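You operate a simulated robot arm through the tools that you are given. There is no shell and no other tool. Be economical: measure what you need, move in short steps, check, and stop when the job is done.

The job below is to be done with a simulated two-armed robot. You get a single attempt, and the scene is never put back.

## Task
Carry the drying tray with both arms and set it on the lower shelf of the preparation bench.

It is judged by the outcome, as a careful person would: the job done as asked, and still so three seconds after it is handed in. It fails if anything else is knocked over, pushed out of place, dropped, spilled or broken.

## Robot
Two 7-joint arms with two-finger grippers on one trunk, on a base that drives. Base frame: it is fixed to the floor where the robot stands at the start and does not move with it; the origin is under the middle of the robot, x ahead of it, y to its left, z up. Readings come in cm, rad, newtons and seconds.
The left shoulder is at the start at [7.8, 15.1, 93.8], the right one opposite. With the tool pointing down near the work surface each hand reaches from about 10 to 78 cm from the robot's upright axis, wherever it stands, measured 20 degrees to its own side. Places, roughly: lower shelf of the preparation bench [60, -130, 40]. Payload 2.54 kg a hand.
The tool frame of a hand sits at the grasp point between the pads (the TCP): z along the fingers, y along the line on which they close. The tips reach 3 cm beyond it. The gripper opens to 11.6 cm. The gripper's body begins 9.5 cm behind the TCP.
Orientation is that of the tool frame in the base frame, as a unit quaternion [x, y, z, w]. With the fingers straight down and closing along the base's y, the tool's x points along the base's -x, its y along +y and its z along -z.

## Interface
- The arms move only by the tool drive_tool. It takes "left_deltas", "right_deltas" or both (then of equal length, played together; a hand with none holds still); each is a list of rows, each a list of 6 numbers: the shift along the base's x, y, z in cm, then the turn, a rotation vector about the base's x, y, z in rad. In form: [[x, y, z, ax, ay, az], ...]. A call has 1 to 12 rows; each row shifts and turns the commanded pose from where the row before left it. "left_hand" and "right_hand" are, for a hand that has rows, the opening, from 0 (shut) to 1 (fully open), set as the call begins (left out, the last holds). A row lasts 0.2 s, in which the tool goes at most 5 cm and 0.15 rad; a call with a longer step from one row to the next is refused whole, and so is a gripper value outside its range. A pose out of reach is approached as far as the arm can. The call stops where the force on the tool passes 40 N (or 10 N more than at its start, if that is more) or the arm is blocked; 0.2 s more then pass. The fingers move at their own pace (about 7.2 cm/s each) and stop on an object; they squeeze with about 23 N. The grip force told is the motor's: it shows also when the fingers shut on nothing. Time passes only in rows, and 0.2 s behind the last, so rows that do not move let the fingers close. The reply holds the time, the measured pose of the TCP, the force on the tool along the base axes, the opening and the grip force, in the units named above and with some noise, with the torque about the TCP (base axes, N m) and any sound that the robot's microphone picked up.
- Cameras (640 x 400 px; columns grow to the right, rows downward): "scene" is now at [14.27, -5.33, 109.56]; the picture's right is [-0.59, -0.80, 0.00], its down [-0.15, 0.11, -0.98] and it looks along [0.79, -0.58, -0.19] (base axes); focal length 214 px, centre (320, 200). "left" rides on the left gripper at [6.9, 1.5, -12.2] in its tool frame; the picture's right is [-0.22, 0.98, 0.00], its down [-0.83, -0.18, -0.53] and it looks along [-0.52, -0.11, 0.85] (tool axes); focal length 251 px, centre (320, 200). "right" rides on the right gripper at [6.9, -1.5, -12.2] in its tool frame; the picture's right is [0.21, 0.98, 0.00], its down [-0.83, 0.18, -0.53] and it looks along [-0.52, 0.12, 0.85] (tool axes); focal length 251 px, centre (320, 200). There is no depth. A picture from a camera that has moved, and an enlarged one, comes with that camera's place and axes in the base frame and with its lens.
- get_image(camera): a new picture of that camera. No time passes.
- lift_body(by): slides the trunk up (or, below 0, down) by that many cm; the arms and the scene camera ride with it, the base frame stays. It gives what a move gives, with no picture.
- drive_base(legs): drives the robot by 1 to 6 legs, each [ahead, left, turn to the left] in cm, cm and rad, along the robot's own axes; the way and the turn of a leg run together, so that a leg with both is an arc; at most 150 cm and 3.142 rad a leg. The arms and the cameras ride along, it lands a little off, and it stops where it bumps. It gives what a move gives.
- turn_head(pan, tilt): turns the head with the scene camera to pan (to the left, within 1.396 rad either way) and tilt (down, from -0.506 to 1.204), counted from straight ahead of the robot. It gives what a move gives.
- inspect(camera, box): a new picture of the part [left, top, right, bottom] of that camera's present view, enlarged. No time passes.
- job_done(): hands the job in; it is judged then, once.

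Work in short steps. Places have to be worked out from the pictures, the camera data and where the tool is seen: move nearer, look again, correct. Check each grasp and each placing, and mend what went wrong. You have 120 turns and 88 pictures in all, those below and enlarged ones among them. Open the grippers and draw the arms clear of the work before you hand the job in, unless the task says otherwise; then end with one line.

The tools are called after ">>>" as name(argument=value, ...) on one line, values as JSON. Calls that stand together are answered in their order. drive_tool: Moves the arms, as the interface text tells. Its arguments: {"type":"object","properties":{"left_deltas":{"type":"array"},"left_hand":{"type":"number"},"right_deltas":{"type":"array"},"right_hand":{"type":"number"}},"required":[]} The other tools are called the same way: lift_body (by) slides the trunk up or down; drive_base (legs) drives the base; turn_head (pan, tilt) turns the head that bears the scene camera; get_image (camera) takes a picture; inspect (camera, box) takes an enlarged picture of a part of a camera's view; job_done () hands the job in.

At the start:

```text
clock: 0.0
left_tool_pos: [40.39, -5.01, 114.39]
left_tool_rot: [0.0, 1.0, -0.002, 0.001]
left_wrist_force: [0.0, -0.6, -0.7]
left_ft_torque: [-0.02, 0.04, 0.01]
left_finger_gap: 11.57
left_finger_force: 0.1
right_tool_pos: [34.56, -47.11, 115.55]
right_tool_rot: [-0.001, 1.0, -0.001, 0.0]
right_wrist_force: [-0.4, -0.5, 0.0]
right_ft_torque: [-0.03, -0.01, 0.01]
right_finger_gap: 11.61
right_finger_force: 0.1
trunk travel left (down, up): [-17.5, 11.4]
robot x, y, heading: [0.1, 0.22, 0.001]
head pan, tilt: [-0.635, 0.19]
```

scene: 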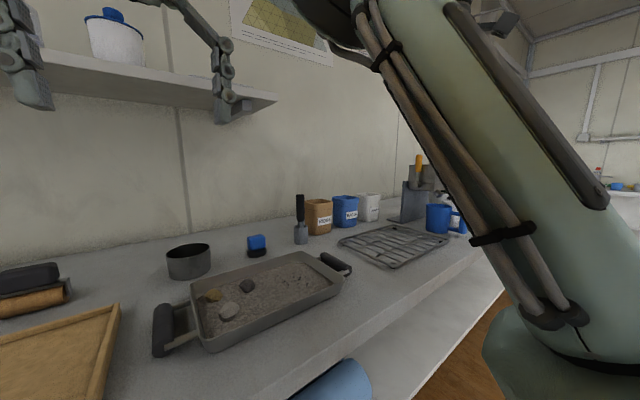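
right: 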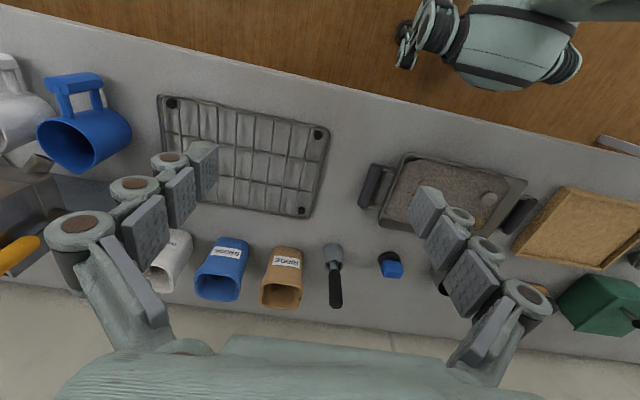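
left: 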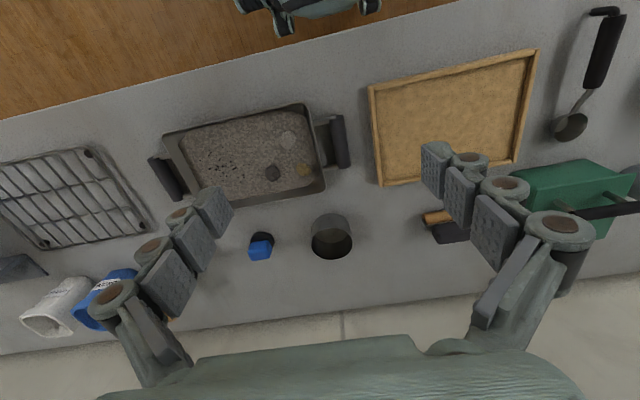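

The gravel tray with two black handles lies ahead of me, around y -5 to -33. I'll turn the head to look at it straight on and toward the preparation bench.

>>> turn_head(pan=-1.2, tilt=0.5)

>>> get_image(camera="scene")

>>> turn_head(pan=-0.3, tilt=0.8)

>>> get_image(camera="scene")

```text
clock: 1.0
left_tool_pos: [40.4, -5.13, 114.26]
left_tool_rot: [0.0, 1.0, 0.0, 0.001]
left_wrist_force: [-0.5, -0.7, -0.3]
left_ft_torque: [-0.02, 0.0, 0.01]
left_finger_gap: 11.61
left_finger_force: 0.0
right_tool_pos: [34.54, -47.12, 115.55]
right_tool_rot: [0.0, 1.0, -0.001, 0.0]
right_wrist_force: [-1.0, 0.5, 1.2]
right_ft_torque: [-0.02, -0.02, 0.03]
right_finger_gap: 11.59
right_finger_force: 0.1
trunk travel left (down, up): [-17.5, 11.4]
robot x, y, heading: [0.2, -0.01, 0.002]
head pan, tilt: [-1.201, 0.499]
```

```text
84 pictures are left
camera scene: at [10.08, -8.28, 106.7], right [-0.93, -0.36, 0.0], down [-0.17, 0.45, -0.88], along [0.32, -0.82, -0.48], focal length 214 px, centre (320, 200)
```

scene: 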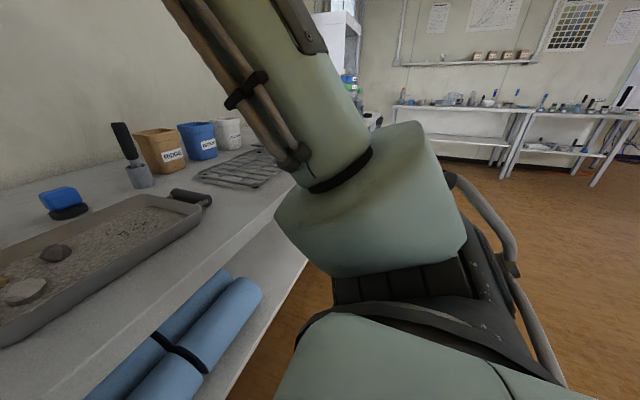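

```text
clock: 2.2
left_tool_pos: [40.57, -5.08, 114.35]
left_tool_rot: [-0.001, 1.0, -0.001, 0.001]
left_wrist_force: [-0.2, 0.4, 0.5]
left_ft_torque: [-0.01, -0.01, 0.03]
left_finger_gap: 11.62
left_finger_force: 0.0
right_tool_pos: [34.66, -47.04, 115.48]
right_tool_rot: [0.0, 1.0, 0.0, -0.001]
right_wrist_force: [0.1, 0.6, -0.6]
right_ft_torque: [0.01, -0.03, -0.01]
right_finger_gap: 11.61
right_finger_force: 0.1
trunk travel left (down, up): [-17.5, 11.4]
robot x, y, heading: [-0.2, -0.22, 0.003]
head pan, tilt: [-0.3, 0.799]
```

```text
83 pictures are left
camera scene: at [14.41, -2.87, 104.4], right [-0.37, -0.93, 0.0], down [-0.64, 0.26, -0.72], along [0.67, -0.27, -0.69], focal length 214 px, centre (320, 200)
```

scene: 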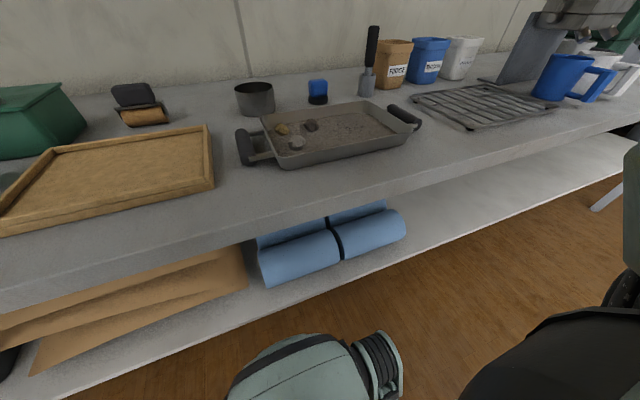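

The tray handles triangulate to about [47.6,-3.3,86.6] and [47.8,-34.8,86.6], with the bars along x. Before grasping I back off to see the whole bench and the shelf target around y -130.

>>> drive_base(legs=[[-60, 0, 0]])

>>> turn_head(pan=-1.0, tilt=0.35)

>>> get_image(camera="scene")

>>> turn_head(pan=-0.3, tilt=0.5)

>>> get_image(camera="scene")

```text
clock: 5.5
left_tool_pos: [-17.81, -5.14, 114.44]
left_tool_rot: [0.001, 1.0, -0.001, 0.0]
left_wrist_force: [-0.8, -0.3, 0.5]
left_ft_torque: [-0.03, -0.04, 0.0]
left_finger_gap: 11.61
left_finger_force: 0.0
right_tool_pos: [-23.98, -47.21, 115.47]
right_tool_rot: [0.003, 1.0, 0.0, 0.0]
right_wrist_force: [-0.8, -0.4, -0.1]
right_ft_torque: [0.0, 0.02, -0.03]
right_finger_gap: 11.63
right_finger_force: 0.2
trunk travel left (down, up): [-17.5, 11.4]
robot x, y, heading: [-57.98, -0.14, -0.006]
head pan, tilt: [-0.3, 0.799]
```

```text
clock: 6.6
left_tool_pos: [-17.78, -5.16, 114.28]
left_tool_rot: [0.002, 1.0, -0.001, -0.001]
left_wrist_force: [-0.1, 0.5, 0.0]
left_ft_torque: [-0.02, -0.02, 0.01]
left_finger_gap: 11.6
left_finger_force: 0.1
right_tool_pos: [-23.95, -47.11, 115.42]
right_tool_rot: [0.003, 1.0, -0.002, 0.001]
right_wrist_force: [-0.1, 0.8, -0.1]
right_ft_torque: [0.0, 0.01, 0.03]
right_finger_gap: 11.6
right_finger_force: 0.0
trunk travel left (down, up): [-17.5, 11.4]
robot x, y, heading: [-58.11, 0.09, -0.002]
head pan, tilt: [-1.0, 0.351]
```

```text
82 pictures are left
camera scene: at [-46.44, -7.54, 108.06], right [-0.84, -0.54, 0.0], down [-0.18, 0.29, -0.94], along [0.5, -0.79, -0.34], focal length 214 px, centre (320, 200)
```

scene: 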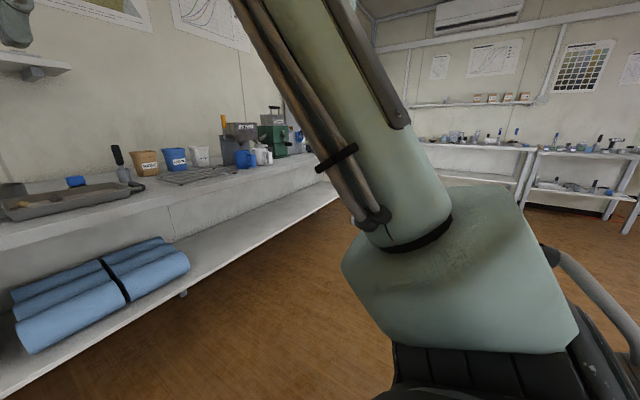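

```text
clock: 7.6
left_tool_pos: [-17.67, -5.28, 114.22]
left_tool_rot: [0.002, 1.0, -0.001, 0.0]
left_wrist_force: [-1.3, 0.7, -0.4]
left_ft_torque: [0.03, 0.0, -0.02]
left_finger_gap: 11.58
left_finger_force: 0.0
right_tool_pos: [-23.89, -47.04, 115.59]
right_tool_rot: [0.003, 1.0, -0.001, 0.0]
right_wrist_force: [-0.3, -0.5, -0.6]
right_ft_torque: [-0.01, 0.02, 0.0]
right_finger_gap: 11.6
right_finger_force: 0.0
trunk travel left (down, up): [-17.5, 11.4]
robot x, y, heading: [-58.25, 0.13, -0.005]
head pan, tilt: [-0.3, 0.499]
```

```text
81 pictures are left
camera scene: at [-42.76, -2.43, 106.7], right [-0.3, -0.95, 0.0], down [-0.46, 0.14, -0.88], along [0.84, -0.26, -0.48], focal length 214 px, centre (320, 200)
```

scene: 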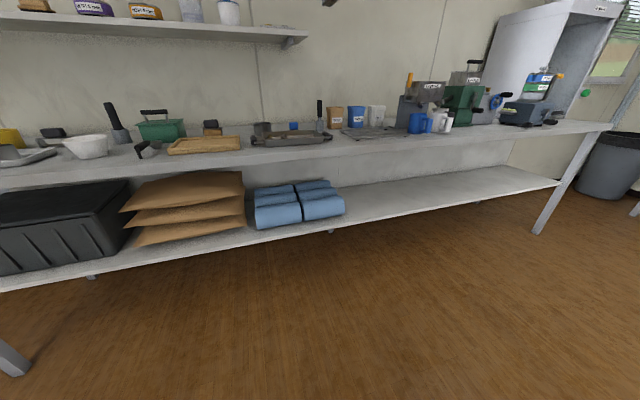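

The bench's lower shelf runs along, with clear space from about y -60 to -180. I zoom in to judge bench-top thickness, the shelf gap and the tray.

>>> inspect(camera="scene", box=[380, 60, 620, 240])

>>> inspect(camera="scene", box=[220, 90, 380, 240])

```text
2.22 times, centred on (500, 150) of scene
camera zoom: at [-42.76, -2.43, 106.7], right [-0.3, -0.95, 0.0], down [-0.46, 0.14, -0.88], along [0.84, -0.26, -0.48], focal length 477 px, centre (-80, 311)
```

zoom: 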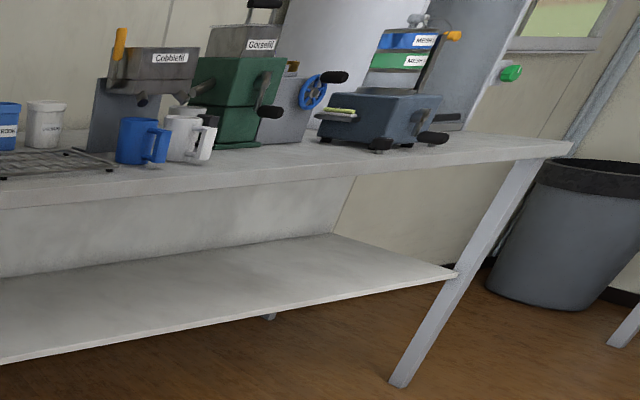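

```text
2.67 times, centred on (300, 165) of scene
camera zoom: at [-42.76, -2.43, 106.7], right [-0.3, -0.95, 0.0], down [-0.46, 0.14, -0.88], along [0.84, -0.26, -0.48], focal length 572 px, centre (373, 293)
```

zoom: 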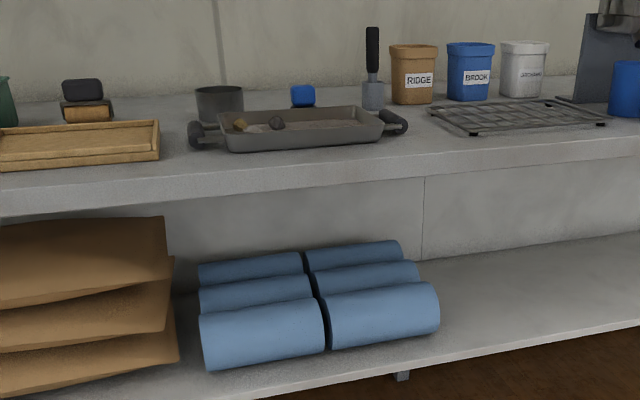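

The shelf spans about x 45–79, the top overhangs it from x≈41 with its underside near z 79, so I need the hands tilted forward. In free space I centre both hands and tilt the fingers about 0.8 rad forward.

>>> drive_tool(left_deltas=[[0, 3, -1.3, 0, -0.114, 0], [0, 3, -1.3, 0, -0.114, 0], [0, 3, -1.3, 0, -0.114, 0], [0, 3, -1.3, 0, -0.114, 0], [0, 3, -1.3, 0, -0.114, 0], [0, 3, -1.3, 0, -0.114, 0], [0, 3, -1.3, 0, -0.114, 0]], right_deltas=[[0.83, 4.49, -1.45, 0, -0.114, 0], [0.83, 4.49, -1.45, 0, -0.114, 0], [0.83, 4.49, -1.45, 0, -0.114, 0], [0.83, 4.49, -1.45, 0, -0.114, 0], [0.83, 4.49, -1.45, 0, -0.114, 0], [0.83, 4.49, -1.45, 0, -0.114, 0], [0.83, 4.49, -1.45, 0, -0.114, 0]], left_hand=1, right_hand=1)

>>> drive_base(legs=[[0, -19, 0.003]])

>>> turn_head(pan=0, tilt=0.6)

>>> get_image(camera="scene")

```text
clock: 9.2
left_tool_pos: [-17.8, 15.93, 105.16]
left_tool_rot: [0.0, 0.92, 0.001, 0.391]
left_wrist_force: [-0.3, 0.0, 0.6]
left_ft_torque: [0.01, -0.01, 0.0]
left_finger_gap: 11.58
left_finger_force: 0.0
right_tool_pos: [-20.05, -39.75, 105.54]
right_tool_rot: [0.001, 0.921, 0.0, 0.389]
right_wrist_force: [-0.4, 0.1, 0.4]
right_ft_torque: [-0.01, 0.0, -0.01]
right_finger_gap: 11.58
right_finger_force: 0.1
right hand out of reach, approached as far as the arm can: row 2, 3, 4, 5, 6, 7
trunk travel left (down, up): [-17.5, 11.4]
robot x, y, heading: [-58.42, 0.1, -0.002]
head pan, tilt: [-0.3, 0.499]
```

```text
clock: 11.7
left_tool_pos: [-17.91, -2.72, 105.21]
left_tool_rot: [0.0, 0.921, 0.001, 0.389]
left_wrist_force: [0.5, 0.1, 0.5]
left_ft_torque: [-0.02, -0.01, 0.0]
left_finger_gap: 11.61
left_finger_force: 0.0
right_tool_pos: [-19.77, -58.38, 105.66]
right_tool_rot: [0.0, 0.922, 0.001, 0.388]
right_wrist_force: [-0.7, 0.2, -0.3]
right_ft_torque: [-0.02, 0.02, 0.02]
right_finger_gap: 11.59
right_finger_force: 0.1
trunk travel left (down, up): [-17.5, 11.4]
robot x, y, heading: [-58.36, -18.5, 0.0]
head pan, tilt: [-0.3, 0.499]
```

```text
clock: 12.5
left_tool_pos: [-17.85, -2.64, 105.25]
left_tool_rot: [-0.001, 0.921, 0.001, 0.389]
left_wrist_force: [0.4, -0.4, -0.4]
left_ft_torque: [0.03, 0.03, 0.0]
left_finger_gap: 11.58
left_finger_force: 0.1
right_tool_pos: [-19.8, -58.36, 105.58]
right_tool_rot: [0.0, 0.921, 0.001, 0.389]
right_wrist_force: [-0.8, -0.4, 0.2]
right_ft_torque: [0.02, 0.02, 0.0]
right_finger_gap: 11.6
right_finger_force: 0.0
trunk travel left (down, up): [-17.5, 11.4]
robot x, y, heading: [-58.53, -18.34, 0.002]
head pan, tilt: [0.0, 0.6]
```

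```text
78 pictures are left
camera scene: at [-42.65, -18.34, 105.79], right [0.0, -1.0, 0.0], down [-0.56, 0.0, -0.83], along [0.83, 0.0, -0.56], focal length 214 px, centre (320, 200)
```

scene: 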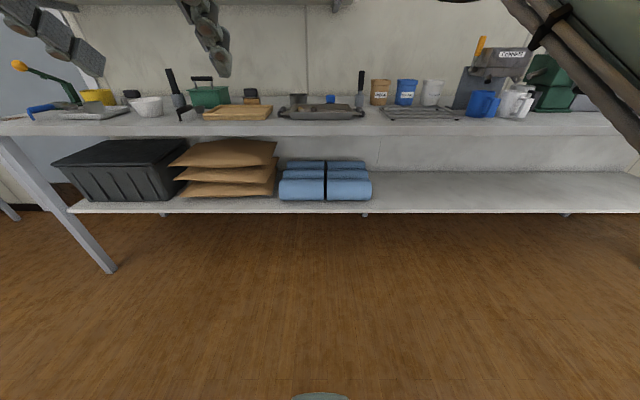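

The right hand was blocked by a joint limit sideways (stopped at y rel. -40). I try moving it forward and down while moving inward.

>>> drive_tool(right_deltas=[[3, 2, -2, 0, 0, 0], [3, 3, -2, 0, 0, 0], [0, 4, -1, 0, 0, 0], [0, 4, 0, 0, 0, 0], [0, 4, 0, 0, 0, 0], [0, 4, 0, 0, 0, 0]])

>>> turn_head(pan=-0.7, tilt=0.2)

>>> get_image(camera="scene")

```text
clock: 13.9
left_tool_pos: [-17.95, -2.67, 105.27]
left_tool_rot: [-0.001, 0.921, 0.001, 0.389]
left_wrist_force: [0.4, 1.2, -0.5]
left_ft_torque: [-0.03, 0.0, 0.0]
left_finger_gap: 11.62
left_finger_force: 0.0
right_tool_pos: [-13.61, -58.61, 102.19]
right_tool_rot: [0.0, 0.921, 0.001, 0.389]
right_wrist_force: [-0.1, 0.6, -0.8]
right_ft_torque: [0.0, 0.03, -0.01]
right_finger_gap: 11.61
right_finger_force: 0.1
right hand out of reach, approached as far as the arm can: row 1, 2, 3, 4, 5, 6
trunk travel left (down, up): [-17.5, 11.4]
robot x, y, heading: [-58.41, -18.51, 0.002]
head pan, tilt: [0.0, 0.6]
```

```text
clock: 14.9
left_tool_pos: [-17.92, -2.71, 105.21]
left_tool_rot: [0.0, 0.921, 0.001, 0.39]
left_wrist_force: [-0.1, 0.0, -0.4]
left_ft_torque: [0.0, -0.03, -0.01]
left_finger_gap: 11.61
left_finger_force: 0.1
right_tool_pos: [-13.61, -58.67, 102.09]
right_tool_rot: [0.0, 0.922, 0.002, 0.388]
right_wrist_force: [-0.2, -0.2, 1.2]
right_ft_torque: [0.01, 0.02, 0.0]
right_finger_gap: 11.6
right_finger_force: 0.1
trunk travel left (down, up): [-17.5, 11.4]
robot x, y, heading: [-58.33, -18.82, 0.004]
head pan, tilt: [-0.7, 0.201]
```

```text
77 pictures are left
camera scene: at [-44.35, -24.33, 109.46], right [-0.64, -0.77, 0.0], down [-0.15, 0.13, -0.98], along [0.75, -0.63, -0.2], focal length 214 px, centre (320, 200)
```

scene: 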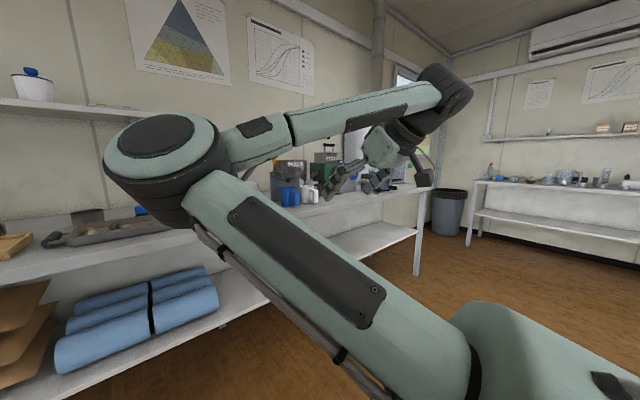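

The right arm's elbow is folded inward, so the hand can't come in. I extend it nearly straight forward (free space before the bench) to let the elbow swing, and look.

>>> drive_tool(right_deltas=[[4, 0, -1, 0, 0, 0], [4, 0, -1, 0, 0, 0], [4, 0, -1, 0, 0, 0], [4, 0, -1, 0, 0, 0], [4, 2, 0, 0, 0, 0], [4, 3, 0, 0, 0, 0], [3, 3, 0, 0, 0, 0], [0, 3, 0, 0, 0, 0], [0, 3, 0, 0, 0, 0]])

>>> get_image(camera="scene")

```text
clock: 16.9
left_tool_pos: [-17.81, -2.64, 105.21]
left_tool_rot: [-0.001, 0.921, 0.002, 0.389]
left_wrist_force: [-0.6, 0.5, 0.5]
left_ft_torque: [-0.01, 0.01, -0.01]
left_finger_gap: 11.63
left_finger_force: 0.1
right_tool_pos: [13.21, -45.03, 98.27]
right_tool_rot: [0.001, 0.922, 0.001, 0.388]
right_wrist_force: [0.3, -0.4, -0.7]
right_ft_torque: [0.01, -0.01, 0.01]
right_finger_gap: 11.61
right_finger_force: 0.1
trunk travel left (down, up): [-17.5, 11.4]
robot x, y, heading: [-58.27, -18.43, 0.002]
head pan, tilt: [-0.7, 0.201]
```

```text
76 pictures are left
camera scene: at [-44.36, -24.32, 109.47], right [-0.64, -0.77, 0.0], down [-0.15, 0.13, -0.98], along [0.75, -0.63, -0.2], focal length 214 px, centre (320, 200)
```

scene: 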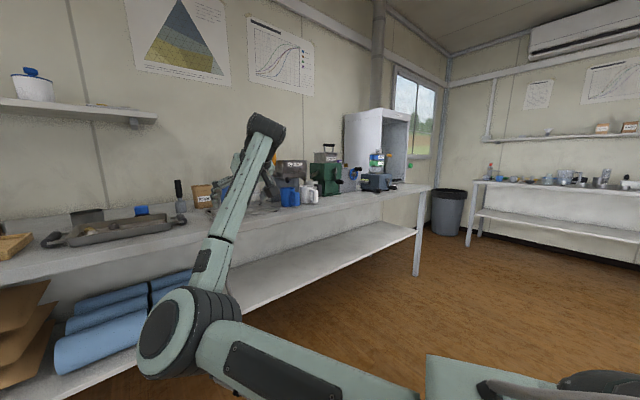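

The elbow dropped and the reach is better. I check how the left arm is folded.

>>> turn_head(pan=0.5, tilt=0.5)

>>> get_image(camera="scene")

```text
clock: 18.3
left_tool_pos: [-17.87, -2.64, 105.3]
left_tool_rot: [0.0, 0.921, 0.0, 0.39]
left_wrist_force: [0.4, 0.6, 0.0]
left_ft_torque: [0.01, -0.05, 0.01]
left_finger_gap: 11.6
left_finger_force: 0.2
right_tool_pos: [13.27, -45.01, 98.1]
right_tool_rot: [0.0, 0.922, 0.002, 0.388]
right_wrist_force: [-0.5, 0.0, 0.1]
right_ft_torque: [0.0, -0.01, 0.0]
right_finger_gap: 11.6
right_finger_force: 0.0
trunk travel left (down, up): [-17.5, 11.4]
robot x, y, heading: [-58.06, -18.31, -0.001]
head pan, tilt: [0.499, 0.499]
```

```text
75 pictures are left
camera scene: at [-43.5, -13.98, 106.7], right [0.48, -0.88, 0.0], down [-0.42, -0.23, -0.88], along [0.77, 0.42, -0.48], focal length 214 px, centre (320, 200)
```

scene: 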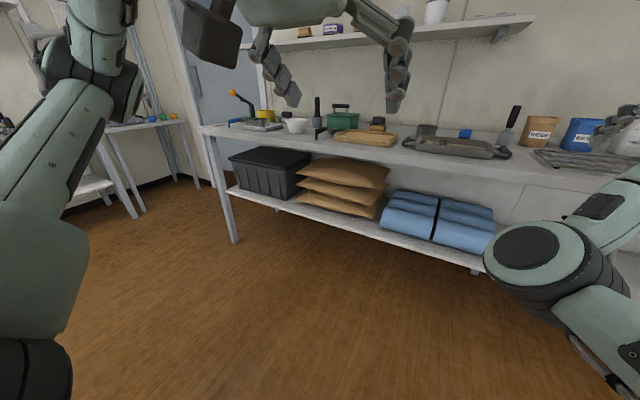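

The left arm is elbow-out, as wanted. To flip the right elbow outward I yaw the right hand to the left while pulling it inward, in free space.

>>> drive_tool(right_deltas=[[-1, 1, 0, 0, 0, 0.14], [-1, 1, 0, 0, 0, 0.14], [-1, 1, 0, 0, 0, 0.14], [-1, 1, 0, 0, 0, 0.14], [-1, 1, 0, 0, 0, 0.14], [-1, 1, 0, 0, 0, 0.14], [-1, 1, 0, 0, 0, 0.14], [-1, 1, 0, 0, 0, 0.14]])

>>> turn_head(pan=-0.5, tilt=0.3)

>>> get_image(camera="scene")

```text
clock: 20.1
left_tool_pos: [-17.84, -2.6, 105.34]
left_tool_rot: [0.0, 0.922, 0.002, 0.388]
left_wrist_force: [-1.2, 0.4, 0.1]
left_ft_torque: [-0.01, 0.0, -0.02]
left_finger_gap: 11.6
left_finger_force: 0.1
right_tool_pos: [9.78, -38.82, 98.08]
right_tool_rot: [-0.491, 0.78, 0.208, 0.328]
right_wrist_force: [-0.2, -0.2, -0.8]
right_ft_torque: [-0.03, 0.0, -0.01]
right_finger_gap: 11.61
right_finger_force: 0.1
right hand out of reach, approached as far as the arm can: row 3, 4, 5, 6
trunk travel left (down, up): [-17.5, 11.4]
robot x, y, heading: [-58.03, -18.44, -0.001]
head pan, tilt: [0.499, 0.499]
```

```text
clock: 21.4
left_tool_pos: [-18.01, -2.75, 105.18]
left_tool_rot: [-0.001, 0.921, 0.002, 0.389]
left_wrist_force: [0.0, -0.1, -0.5]
left_ft_torque: [-0.02, -0.01, 0.01]
left_finger_gap: 11.58
left_finger_force: 0.2
right_tool_pos: [9.75, -39.08, 98.05]
right_tool_rot: [-0.489, 0.781, 0.207, 0.328]
right_wrist_force: [0.4, 0.8, -0.2]
right_ft_torque: [-0.05, -0.04, 0.02]
right_finger_gap: 11.61
right_finger_force: 0.0
trunk travel left (down, up): [-17.5, 11.4]
robot x, y, heading: [-58.68, -18.58, -0.001]
head pan, tilt: [-0.499, 0.3]
```

```text
74 pictures are left
camera scene: at [-43.29, -22.8, 108.54], right [-0.48, -0.88, 0.0], down [-0.26, 0.14, -0.96], along [0.84, -0.46, -0.3], focal length 214 px, centre (320, 200)
```

scene: 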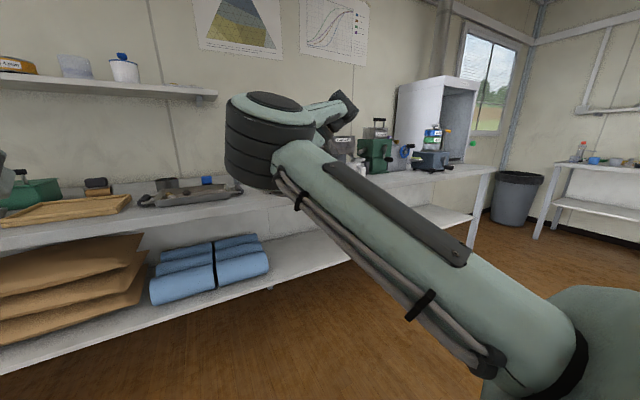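

The elbow is now up but still inward. I move the left hand out of the way and pull the right hand further across with more yaw to push the elbow over.

>>> drive_tool(left_deltas=[[0, 4, 0, 0, 0, 0], [0, 4, 0, 0, 0, 0], [0, 4, 0, 0, 0, 0], [0, 4, 0, 0, 0, 0], [0, 0, 0, 0, 0, 0], [0, 0, 0, 0, 0, 0], [0, 0, 0, 0, 0, 0], [0, 0, 0, 0, 0, 0]], right_deltas=[[-1, 3, 0, 0, 0, 0.1], [-1, 3, 0, 0, 0, 0.1], [-1, 3, 0, 0, 0, 0.1], [-1, 3, 0, 0, 0, 0.1], [-1, 3, 0, 0, 0, 0], [-1, 3, 0, 0, 0, 0], [-1, 3, 0, 0, 0, 0], [-1, 3, 0, 0, 0, 0]])

>>> get_image(camera="scene")

```text
clock: 23.2
left_tool_pos: [-17.86, 13.22, 105.44]
left_tool_rot: [0.0, 0.921, 0.001, 0.389]
left_wrist_force: [-0.2, 0.4, -1.0]
left_ft_torque: [0.02, 0.0, 0.0]
left_finger_gap: 11.61
left_finger_force: 0.0
right_tool_pos: [6.09, -18.88, 99.85]
right_tool_rot: [-0.635, 0.668, 0.27, 0.279]
right_wrist_force: [0.1, 0.1, 0.2]
right_ft_torque: [-0.02, 0.01, -0.02]
right_finger_gap: 11.6
right_finger_force: 0.0
right hand out of reach, approached as far as the arm can: row 6, 7, 8
trunk travel left (down, up): [-17.5, 11.4]
robot x, y, heading: [-58.32, -18.73, -0.002]
head pan, tilt: [-0.499, 0.3]
```

```text
73 pictures are left
camera scene: at [-43.28, -22.8, 108.53], right [-0.48, -0.88, 0.0], down [-0.26, 0.14, -0.96], along [0.84, -0.46, -0.3], focal length 214 px, centre (320, 200)
```

scene: 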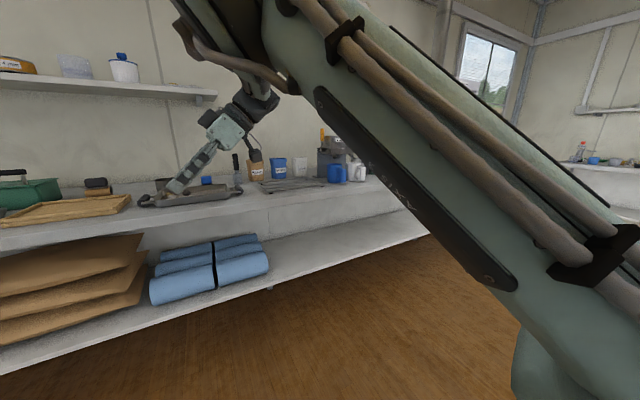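

Elbow has swung up high. I retract the hand toward me, keeping yaw, to let the elbow go outward.

>>> drive_tool(right_deltas=[[-3, 0, 0, 0, 0, 0], [-3, 0, 0, 0, 0, 0], [-3, 0, 0, 0, 0, 0], [-3, 0, 0, 0, 0, 0], [-3, 0, 0, 0, 0, 0], [-3, 0, 0, 0, 0, 0]])

>>> get_image(camera="scene")

```text
clock: 24.6
left_tool_pos: [-17.88, 13.33, 105.48]
left_tool_rot: [-0.001, 0.921, 0.001, 0.389]
left_wrist_force: [0.4, -0.4, 0.2]
left_ft_torque: [0.0, 0.0, 0.0]
left_finger_gap: 11.63
left_finger_force: 0.1
right_tool_pos: [-5.88, -27.05, 102.82]
right_tool_rot: [-0.635, 0.668, 0.268, 0.281]
right_wrist_force: [-0.5, -0.5, 0.0]
right_ft_torque: [-0.02, -0.01, 0.02]
right_finger_gap: 11.6
right_finger_force: 0.0
right hand out of reach, approached as far as the arm can: row 1, 2, 3, 4, 5, 6
trunk travel left (down, up): [-17.5, 11.4]
robot x, y, heading: [-58.32, -18.75, -0.002]
head pan, tilt: [-0.499, 0.3]
```

```text
72 pictures are left
camera scene: at [-43.31, -22.81, 108.54], right [-0.48, -0.88, 0.0], down [-0.26, 0.14, -0.96], along [0.84, -0.46, -0.3], focal length 214 px, centre (320, 200)
```

scene: 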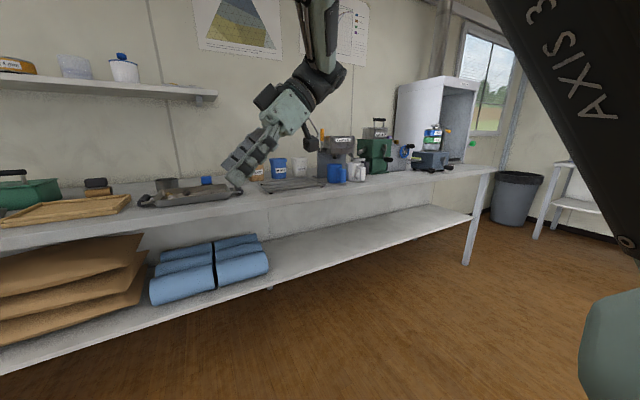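

Elbow is now up and to the right side. I undo the yaw while settling the hand beside its handle line.

>>> drive_tool(right_deltas=[[-0.5, -0.7, 0, 0, 0, -0.138], [-0.5, -0.7, 0, 0, 0, -0.138], [-0.5, -0.7, 0, 0, 0, -0.138], [-0.5, -0.7, 0, 0, 0, -0.138], [-0.5, -0.7, 0, 0, 0, -0.138], [-0.5, -0.7, 0, 0, 0, -0.138], [-0.5, -0.7, 0, 0, 0, -0.138], [-0.5, -0.7, 0, 0, 0, -0.138], [-0.5, -0.7, 0, 0, 0, -0.138], [-0.5, -0.7, 0, 0, 0, -0.138], [-0.5, -0.7, 0, 0, 0, -0.138]])

>>> get_image(camera="scene")

```text
clock: 27.0
left_tool_pos: [-17.87, 13.24, 105.32]
left_tool_rot: [0.0, 0.921, 0.001, 0.39]
left_wrist_force: [-0.2, 0.6, 0.4]
left_ft_torque: [0.02, 0.01, -0.01]
left_finger_gap: 11.59
left_finger_force: 0.0
right_tool_pos: [-0.23, -47.67, 101.18]
right_tool_rot: [0.0, 0.922, 0.002, 0.388]
right_wrist_force: [0.8, 0.7, 0.1]
right_ft_torque: [0.01, 0.02, -0.01]
right_finger_gap: 11.59
right_finger_force: 0.1
right hand out of reach, approached as far as the arm can: row 1, 2, 3, 4, 5, 6, 7, 8, 9, 10, 11
trunk travel left (down, up): [-17.5, 11.4]
robot x, y, heading: [-58.37, -18.79, -0.004]
head pan, tilt: [-0.499, 0.3]
```

```text
71 pictures are left
camera scene: at [-43.9, -22.79, 111.94], right [-0.51, -0.86, 0.0], down [0.06, -0.04, -1.0], along [0.86, -0.5, 0.07], focal length 214 px, centre (320, 200)
```

scene: 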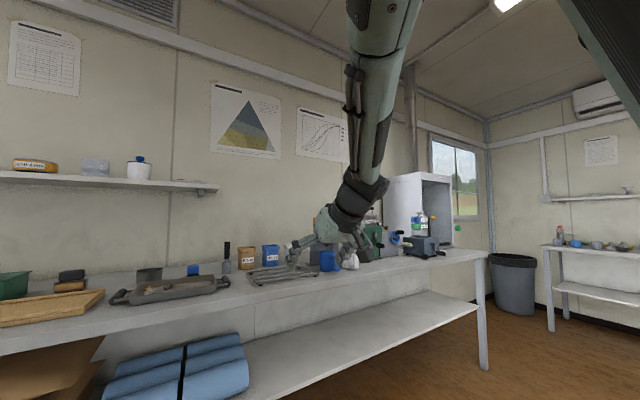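

The head seems nudged by the upper arm; the elbow is very high. I lower and bring the right hand out a bit to relax it.

>>> drive_tool(right_deltas=[[0, -2, -2, 0, 0, 0], [0, -2, -2, 0, 0, 0], [0, -2, -2, 0, 0, 0], [0, -2, -2, 0, 0, 0]])

>>> turn_head(pan=-0.6, tilt=0.1)

>>> get_image(camera="scene")

```text
clock: 28.0
left_tool_pos: [-17.82, 13.33, 105.39]
left_tool_rot: [-0.001, 0.922, 0.002, 0.388]
left_wrist_force: [-0.3, 0.3, -0.2]
left_ft_torque: [0.02, 0.0, 0.01]
left_finger_gap: 11.59
left_finger_force: 0.1
right_tool_pos: [-0.23, -55.83, 93.54]
right_tool_rot: [-0.001, 0.921, 0.002, 0.389]
right_wrist_force: [0.0, -0.7, 0.3]
right_ft_torque: [0.0, -0.04, -0.02]
right_finger_gap: 11.59
right_finger_force: 0.0
trunk travel left (down, up): [-17.5, 11.4]
robot x, y, heading: [-58.19, -18.15, 0.002]
head pan, tilt: [-0.499, 0.3]
```

```text
clock: 28.7
left_tool_pos: [-17.83, 13.37, 105.44]
left_tool_rot: [0.0, 0.921, 0.001, 0.389]
left_wrist_force: [0.4, 1.0, -0.5]
left_ft_torque: [0.0, 0.02, -0.01]
left_finger_gap: 11.6
left_finger_force: 0.0
right_tool_pos: [-0.23, -55.79, 93.3]
right_tool_rot: [-0.001, 0.921, 0.002, 0.389]
right_wrist_force: [0.1, 0.2, -0.6]
right_ft_torque: [0.03, -0.01, -0.03]
right_finger_gap: 11.6
right_finger_force: 0.1
trunk travel left (down, up): [-17.5, 11.4]
robot x, y, heading: [-58.18, -18.33, -0.0]
head pan, tilt: [-0.6, 0.099]
```

```text
70 pictures are left
camera scene: at [-43.89, -23.53, 110.4], right [-0.56, -0.83, 0.0], down [-0.08, 0.06, -0.99], along [0.82, -0.56, -0.1], focal length 214 px, centre (320, 200)
```

scene: 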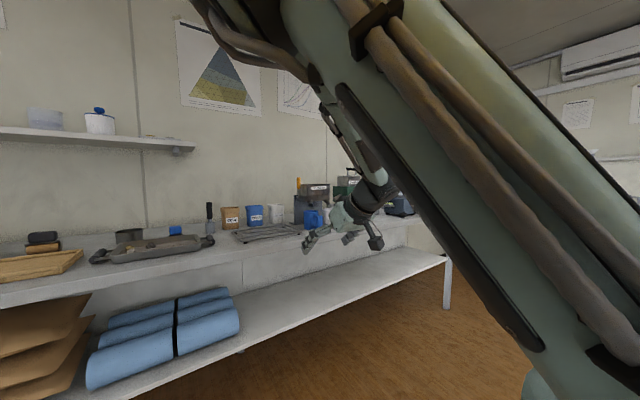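

The elbow came inward again as yaw was undone at long reach. I redo the yaw while crossing in, then I'll retract closer and lower before un-yawing.

>>> drive_tool(right_deltas=[[0, 4, 1, 0, 0, 0.14], [0, 4, 1, 0, 0, 0.14], [0, 4, 1, 0, 0, 0.14], [0, 4, 1, 0, 0, 0.14], [-1, 4, 1, 0, 0, 0.14], [-1, 4, 0, 0, 0, 0.14], [-1, 3, 0, 0, 0, 0.14], [-1, 3, 0, 0, 0, 0.14], [-1, 3, 0, 0, 0, 0.14], [-1, 0, 0, 0, 0, 0.14], [-1, 0, 0, 0, 0, 0.12]])

>>> drive_tool(right_deltas=[[-3, 0, -1, 0, 0, 0], [-3, 0, -1, 0, 0, 0], [-3, 0, -1, 0, 0, 0], [-3, 0, -1, 0, 0, 0], [-2, 0, -1, 0, 0, 0]])

>>> get_image(camera="scene")

```text
clock: 31.1
left_tool_pos: [-17.79, 13.17, 105.44]
left_tool_rot: [0.001, 0.921, 0.0, 0.389]
left_wrist_force: [0.2, 0.0, 0.3]
left_ft_torque: [-0.01, 0.03, -0.01]
left_finger_gap: 11.59
left_finger_force: 0.0
right_tool_pos: [-4.99, -29.24, 99.58]
right_tool_rot: [-0.636, 0.667, 0.269, 0.28]
right_wrist_force: [-0.3, -0.1, -0.3]
right_ft_torque: [0.03, 0.04, 0.01]
right_finger_gap: 11.6
right_finger_force: 0.1
right hand out of reach, approached as far as the arm can: row 5, 6, 7, 8, 9
trunk travel left (down, up): [-17.5, 11.4]
robot x, y, heading: [-58.02, -18.4, 0.002]
head pan, tilt: [-0.6, 0.099]
```

```text
clock: 32.3
left_tool_pos: [-17.77, 13.34, 105.49]
left_tool_rot: [0.0, 0.921, 0.001, 0.389]
left_wrist_force: [-0.3, -0.5, -0.1]
left_ft_torque: [-0.03, 0.0, 0.02]
left_finger_gap: 11.59
left_finger_force: 0.1
right_tool_pos: [-18.63, -31.87, 94.81]
right_tool_rot: [-0.634, 0.668, 0.27, 0.28]
right_wrist_force: [-0.4, -0.2, -0.4]
right_ft_torque: [-0.01, 0.0, 0.03]
right_finger_gap: 11.58
right_finger_force: 0.0
right hand out of reach, approached as far as the arm can: row 2, 3, 4, 5
trunk travel left (down, up): [-17.5, 11.4]
robot x, y, heading: [-58.44, -18.34, 0.0]
head pan, tilt: [-0.6, 0.099]
```

```text
69 pictures are left
camera scene: at [-44.18, -23.55, 111.36], right [-0.58, -0.81, 0.0], down [0.0, 0.0, -1.0], along [0.81, -0.58, 0.01], focal length 214 px, centre (320, 200)
```

scene: 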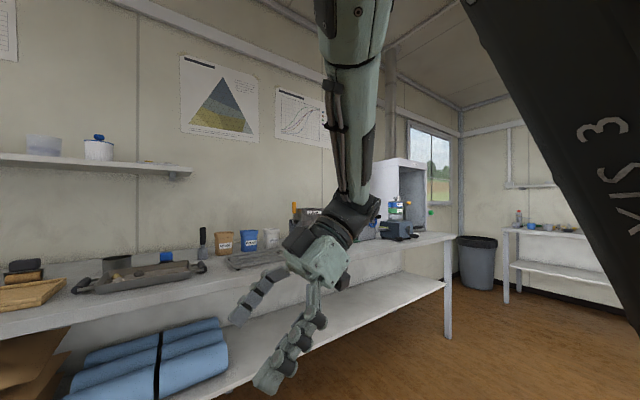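

The forearm hangs from above; to swing the elbow right I tip the fingers so they point horizontally left, while lowering.

>>> drive_tool(right_deltas=[[0, 0, -1.5, 0.14, 0, 0], [0, 0, -1.5, 0.14, 0, 0], [0, 0, -1.5, 0.14, 0, 0], [0, 0, -1.5, 0.14, 0, 0], [0, 0, -1.5, 0.14, 0, 0], [0, 0, -1.5, 0.14, 0, 0], [0, 0, -1.5, 0.14, 0, 0]])

>>> get_image(camera="scene")

```text
clock: 33.9
left_tool_pos: [-17.85, 13.31, 105.44]
left_tool_rot: [-0.001, 0.921, 0.002, 0.389]
left_wrist_force: [-0.7, 0.4, 0.2]
left_ft_torque: [-0.02, 0.04, 0.02]
left_finger_gap: 11.63
left_finger_force: 0.1
right_tool_pos: [-24.61, -38.15, 86.93]
right_tool_rot: [-0.428, 0.464, 0.55, 0.547]
right_wrist_force: [0.7, 0.5, 0.0]
right_ft_torque: [0.02, 0.0, 0.0]
right_finger_gap: 11.59
right_finger_force: 0.1
right hand out of reach, approached as far as the arm can: row 6, 7
trunk travel left (down, up): [-17.5, 11.4]
robot x, y, heading: [-58.32, -18.6, -0.003]
head pan, tilt: [-0.6, 0.099]
```

```text
68 pictures are left
camera scene: at [-43.9, -23.56, 110.41], right [-0.56, -0.83, 0.0], down [-0.08, 0.06, -0.99], along [0.82, -0.56, -0.1], focal length 214 px, centre (320, 200)
```

scene: 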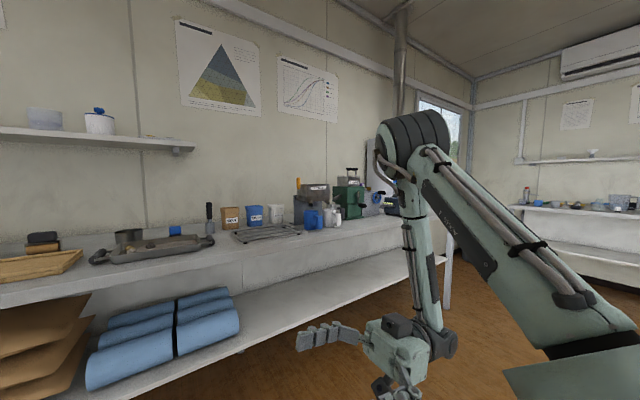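

The elbow is now outward on the right. I un-yaw the hand, then pitch it back down.

>>> drive_tool(right_deltas=[[0.6, 0, 0, 0, 0, -0.138], [0.6, 0, 0, 0, 0, -0.138], [0.6, 0, 0, 0, 0, -0.138], [0.6, 0, 0, 0, 0, -0.138], [0.6, 0, 0, 0, 0, -0.138], [0.6, 0, 0, 0, 0, -0.138], [0.6, 0, 0, 0, 0, -0.138], [0.6, 0, 0, 0, 0, -0.138], [0.6, 0, 0, 0, 0, -0.138], [0.6, 0, 0, 0, 0, -0.138], [0.6, 0, 0, 0, 0, -0.138]])

>>> drive_tool(right_deltas=[[0, 0.5, 2, 0, 0.14, 0], [0, 0.5, 2, 0, 0.14, 0], [0, 0.5, 2, 0, 0.14, 0], [0, 0.5, 2, 0, 0.14, 0], [0, 0.5, 2, 0, 0.14, 0], [0, 0.5, 2, 0, 0.14, 0], [0, 0.5, 2, 0, 0.14, 0]])

>>> get_image(camera="scene")

```text
clock: 36.3
left_tool_pos: [-17.8, 13.34, 105.33]
left_tool_rot: [-0.001, 0.921, 0.001, 0.39]
left_wrist_force: [-0.4, -0.4, 0.5]
left_ft_torque: [0.01, -0.03, 0.0]
left_finger_gap: 11.61
left_finger_force: 0.2
right_tool_pos: [-12.85, -46.06, 79.21]
right_tool_rot: [0.007, 0.631, 0.024, 0.776]
right_wrist_force: [0.8, 0.2, -0.4]
right_ft_torque: [0.03, -0.01, 0.0]
right_finger_gap: 11.63
right_finger_force: 0.1
right hand out of reach, approached as far as the arm can: row 5, 6, 7, 8, 9, 10, 11
trunk travel left (down, up): [-17.5, 11.4]
robot x, y, heading: [-58.16, -18.31, -0.0]
head pan, tilt: [-0.6, 0.099]
```

```text
clock: 37.9
left_tool_pos: [-17.84, 13.25, 105.33]
left_tool_rot: [0.0, 0.921, 0.001, 0.39]
left_wrist_force: [-0.5, 0.4, 0.4]
left_ft_torque: [0.03, 0.0, 0.03]
left_finger_gap: 11.62
left_finger_force: 0.1
right_tool_pos: [-14.99, -54.76, 69.85]
right_tool_rot: [0.018, 0.921, 0.019, 0.388]
right_wrist_force: [0.4, -0.2, -0.4]
right_ft_torque: [-0.03, -0.01, 0.03]
right_finger_gap: 11.6
right_finger_force: 0.0
right hand out of reach, approached as far as the arm can: row 1, 2, 3, 4, 5, 6, 7
trunk travel left (down, up): [-17.5, 11.4]
robot x, y, heading: [-58.5, -18.8, -0.0]
head pan, tilt: [-0.6, 0.099]
```

```text
67 pictures are left
camera scene: at [-43.89, -23.5, 110.39], right [-0.56, -0.83, 0.0], down [-0.08, 0.06, -1.0], along [0.82, -0.56, -0.1], focal length 214 px, centre (320, 200)
```

scene: 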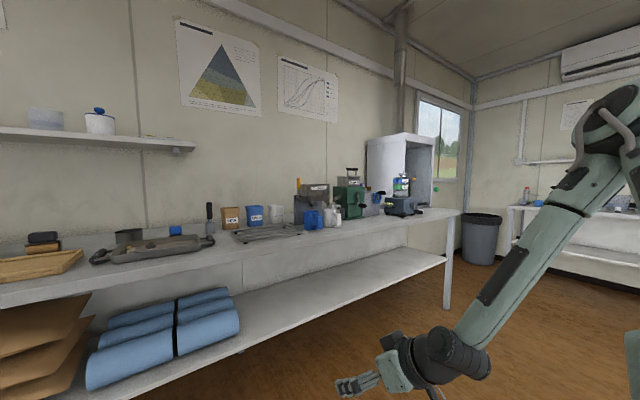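

The right arm now mirrors the left. I raise it and bring it in beside its handle line, and bring the left hand back to +16.

>>> drive_tool(left_deltas=[[0, -2, 0, 0, 0, 0], [0, -2, 0, 0, 0, 0], [0, -2, 0, 0, 0, 0], [0, -2, 0, 0, 0, 0], [0, -2, 0, 0, 0, 0], [0, -2, 0, 0, 0, 0], [0, -2, 0, 0, 0, 0], [0, -2, 0, 0, 0, 0]], right_deltas=[[0, 2.5, 4, 0, 0, 0], [0, 2.5, 4, 0, 0, 0], [0, 2.5, 4, 0, 0, 0], [0, 2.5, 4, 0, 0, 0], [0, 2.5, 4, 0, 0, 0], [0, 2.5, 4, 0, 0, 0], [0, 2.5, 4, 0, 0, 0], [0, 2.5, 4, 0, 0, 0]])

>>> turn_head(pan=0, tilt=0.5)

>>> get_image(camera="scene")

```text
clock: 39.7
left_tool_pos: [-17.79, -2.63, 105.28]
left_tool_rot: [-0.002, 0.921, 0.002, 0.39]
left_wrist_force: [-0.8, -0.3, -0.2]
left_ft_torque: [0.0, -0.05, 0.0]
left_finger_gap: 11.6
left_finger_force: 0.1
right_tool_pos: [-14.58, -55.25, 71.87]
right_tool_rot: [0.019, 0.922, 0.017, 0.387]
right_wrist_force: [0.1, -0.3, 0.6]
right_ft_torque: [0.02, 0.0, 0.01]
right_finger_gap: 11.59
right_finger_force: 0.0
right hand out of reach, approached as far as the arm can: row 1, 2, 3, 4, 5, 6, 7, 8
trunk travel left (down, up): [-17.5, 11.4]
robot x, y, heading: [-57.91, -18.38, 0.0]
head pan, tilt: [-0.6, 0.099]
```

```text
clock: 40.7
left_tool_pos: [-17.88, -2.66, 105.19]
left_tool_rot: [-0.001, 0.921, 0.001, 0.389]
left_wrist_force: [0.3, -0.3, -0.2]
left_ft_torque: [-0.04, 0.02, -0.03]
left_finger_gap: 11.61
left_finger_force: 0.1
right_tool_pos: [-14.53, -55.15, 71.92]
right_tool_rot: [0.017, 0.922, 0.018, 0.387]
right_wrist_force: [-0.7, 1.0, -0.6]
right_ft_torque: [0.0, -0.01, -0.02]
right_finger_gap: 11.6
right_finger_force: 0.0
trunk travel left (down, up): [-17.5, 11.4]
robot x, y, heading: [-58.46, -18.34, 0.001]
head pan, tilt: [0.0, 0.499]
```

```text
66 pictures are left
camera scene: at [-42.38, -18.37, 106.72], right [0.0, -1.0, 0.0], down [-0.48, 0.0, -0.88], along [0.88, 0.0, -0.48], focal length 214 px, centre (320, 200)
```

scene: 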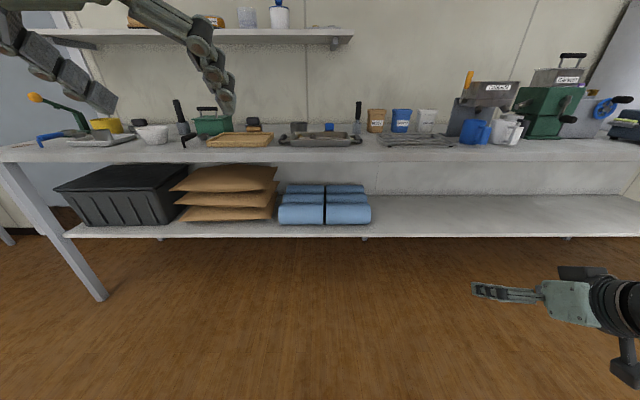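

Still limited at this spot. I try going forward first, then up and in, since reach further out was feasible.

>>> drive_tool(right_deltas=[[3, 0, 2, 0, 0, 0], [3, 0, 2, 0, 0, 0], [3, 0, 3, 0, 0, 0], [3, 0, 3, 0, 0, 0], [3, 0, 3, 0, 0, 0], [0, 3, 3, 0, 0, 0], [0, 3, 3, 0, 0, 0]])

>>> turn_head(pan=-0.6, tilt=0.2)

>>> get_image(camera="scene")

```text
clock: 42.3
left_tool_pos: [-17.97, -2.65, 105.31]
left_tool_rot: [0.0, 0.921, 0.001, 0.389]
left_wrist_force: [-0.9, -0.9, 0.3]
left_ft_torque: [-0.02, -0.04, -0.01]
left_finger_gap: 11.58
left_finger_force: 0.1
right_tool_pos: [-4.44, -52.23, 86.01]
right_tool_rot: [0.036, 0.923, 0.035, 0.382]
right_wrist_force: [0.4, 0.3, -0.3]
right_ft_torque: [0.01, 0.0, 0.0]
right_finger_gap: 11.57
right_finger_force: 0.1
right hand out of reach, approached as far as the arm can: row 1, 2, 3
trunk travel left (down, up): [-17.5, 11.4]
robot x, y, heading: [-58.27, -18.79, 0.007]
head pan, tilt: [0.0, 0.499]
```

```text
clock: 43.3
left_tool_pos: [-17.85, -2.57, 105.32]
left_tool_rot: [-0.001, 0.921, 0.001, 0.389]
left_wrist_force: [-0.1, -0.2, 0.5]
left_ft_torque: [0.02, 0.0, 0.0]
left_finger_gap: 11.58
left_finger_force: 0.0
right_tool_pos: [-4.28, -52.33, 86.3]
right_tool_rot: [0.036, 0.921, 0.035, 0.386]
right_wrist_force: [-0.4, 0.7, -0.3]
right_ft_torque: [-0.02, 0.05, 0.01]
right_finger_gap: 11.59
right_finger_force: 0.1
trunk travel left (down, up): [-17.5, 11.4]
robot x, y, heading: [-58.26, -18.26, -0.005]
head pan, tilt: [-0.6, 0.201]
```

```text
65 pictures are left
camera scene: at [-42.5, -18.72, 106.3], right [-0.04, -1.0, 0.0], down [-0.52, 0.02, -0.86], along [0.86, -0.04, -0.52], focal length 214 px, centre (320, 200)
```

scene: 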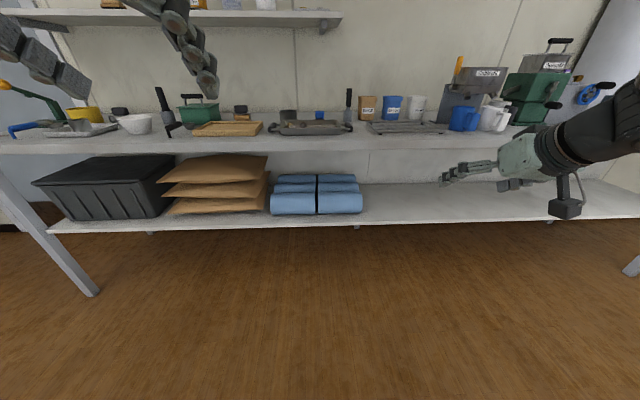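

It now follows again at the longer reach. I move inward toward y rel -16 and slightly up.

>>> drive_tool(right_deltas=[[0, 3, 1, 0, 0, 0], [0, 3, 1, 0, 0, 0], [0, 3, 1, 0, 0, 0], [0, 3, 1, 0, 0, 0], [0, 3, 1, 0, 0, 0], [0, 3, 1, 0, 0, 0]])

>>> turn_head(pan=-0.3, tilt=0.2)

>>> get_image(camera="scene")

```text
clock: 43.8
left_tool_pos: [-17.81, -2.63, 105.2]
left_tool_rot: [0.0, 0.921, 0.0, 0.389]
left_wrist_force: [-0.4, -0.4, 0.6]
left_ft_torque: [0.0, 0.02, 0.05]
left_finger_gap: 11.63
left_finger_force: 0.1
right_tool_pos: [-4.52, -50.66, 86.52]
right_tool_rot: [0.086, 0.914, 0.091, 0.386]
right_wrist_force: [-0.1, -0.4, -0.3]
right_ft_torque: [-0.01, -0.05, 0.0]
right_finger_gap: 11.58
right_finger_force: 0.0
right hand out of reach, approached as far as the arm can: row 2
trunk travel left (down, up): [-17.5, 11.4]
robot x, y, heading: [-58.3, -18.44, -0.002]
head pan, tilt: [-0.6, 0.201]
stopped in row 2 (right hand): the arm was blocked; the commanded pose is now the measured one
```

```text
clock: 44.6
left_tool_pos: [-17.85, -2.6, 105.29]
left_tool_rot: [-0.001, 0.922, 0.001, 0.388]
left_wrist_force: [0.3, 0.8, -0.7]
left_ft_torque: [0.0, -0.02, -0.01]
left_finger_gap: 11.61
left_finger_force: 0.0
right_tool_pos: [-4.42, -50.63, 86.28]
right_tool_rot: [0.086, 0.915, 0.091, 0.384]
right_wrist_force: [0.7, -0.2, 0.3]
right_ft_torque: [0.03, 0.05, 0.01]
right_finger_gap: 11.61
right_finger_force: 0.1
trunk travel left (down, up): [-17.5, 11.4]
robot x, y, heading: [-58.25, -18.59, -0.003]
head pan, tilt: [-0.3, 0.201]
```

```text
64 pictures are left
camera scene: at [-42.47, -18.92, 106.46], right [-0.06, -1.0, 0.0], down [-0.5, 0.03, -0.87], along [0.86, -0.06, -0.5], focal length 214 px, centre (320, 200)
```

scene: 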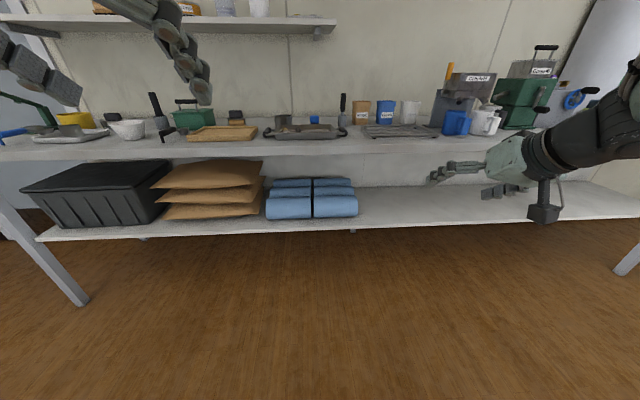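

The right arm is jammed against the head. I back it outward and then turn the head away to the left.

>>> drive_tool(right_deltas=[[1, -3, -1, 0, 0, 0], [1, -3, -1, 0, 0, 0], [1, -3, -1, 0, 0, 0], [0, -3, -1, 0, 0, 0]])

>>> turn_head(pan=-0.6, tilt=0.2)

>>> get_image(camera="scene")

>>> get_image(camera="left")

```text
clock: 45.6
left_tool_pos: [-17.81, -2.58, 105.3]
left_tool_rot: [-0.001, 0.922, 0.002, 0.388]
left_wrist_force: [0.3, -0.6, -0.7]
left_ft_torque: [0.02, 0.0, 0.01]
left_finger_gap: 11.6
left_finger_force: 0.1
right_tool_pos: [-1.36, -62.7, 82.21]
right_tool_rot: [0.083, 0.915, 0.09, 0.384]
right_wrist_force: [-0.4, -0.4, -0.5]
right_ft_torque: [0.01, -0.01, -0.04]
right_finger_gap: 11.61
right_finger_force: 0.0
trunk travel left (down, up): [-17.5, 11.4]
robot x, y, heading: [-58.52, -18.27, -0.001]
head pan, tilt: [-0.3, 0.201]
```

```text
clock: 46.4
left_tool_pos: [-17.81, -2.72, 105.21]
left_tool_rot: [0.0, 0.921, 0.0, 0.389]
left_wrist_force: [-0.2, -0.7, 0.5]
left_ft_torque: [-0.01, -0.04, -0.01]
left_finger_gap: 11.6
left_finger_force: 0.0
right_tool_pos: [-1.41, -62.71, 82.18]
right_tool_rot: [0.083, 0.915, 0.089, 0.384]
right_wrist_force: [-0.6, 0.5, 0.0]
right_ft_torque: [0.0, 0.0, -0.03]
right_finger_gap: 11.59
right_finger_force: 0.0
trunk travel left (down, up): [-17.5, 11.4]
robot x, y, heading: [-58.37, -18.48, -0.007]
head pan, tilt: [-0.6, 0.201]
```

```text
63 pictures are left
camera scene: at [-43.79, -23.59, 109.47], right [-0.56, -0.83, 0.0], down [-0.16, 0.11, -0.98], along [0.81, -0.55, -0.2], focal length 214 px, centre (320, 200)
```

scene: 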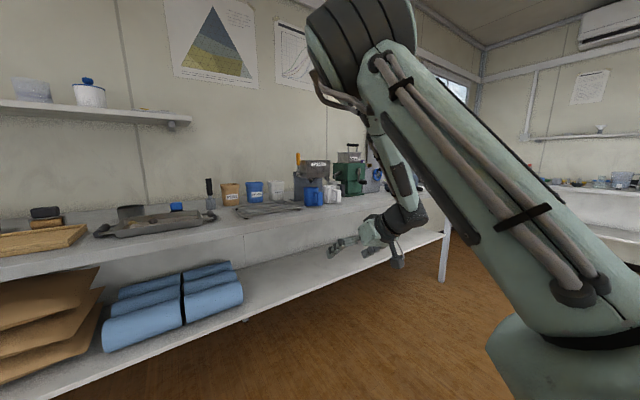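

```text
62 pictures are left
camera left: at [-31.43, -1.11, 108.83], right [0.15, 0.98, 0.16], down [0.19, -0.18, 0.96], along [0.97, -0.11, -0.22], focal length 251 px, centre (320, 200)
```

left: 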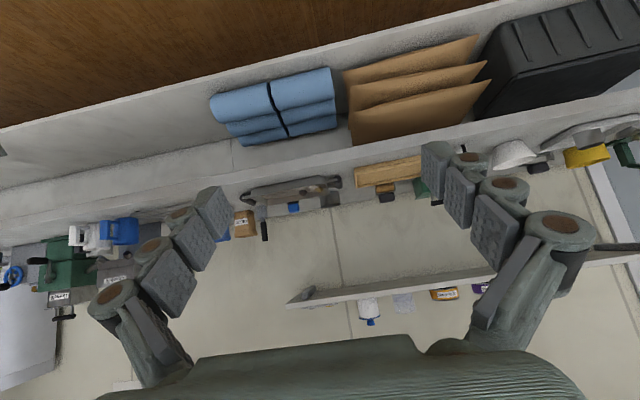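

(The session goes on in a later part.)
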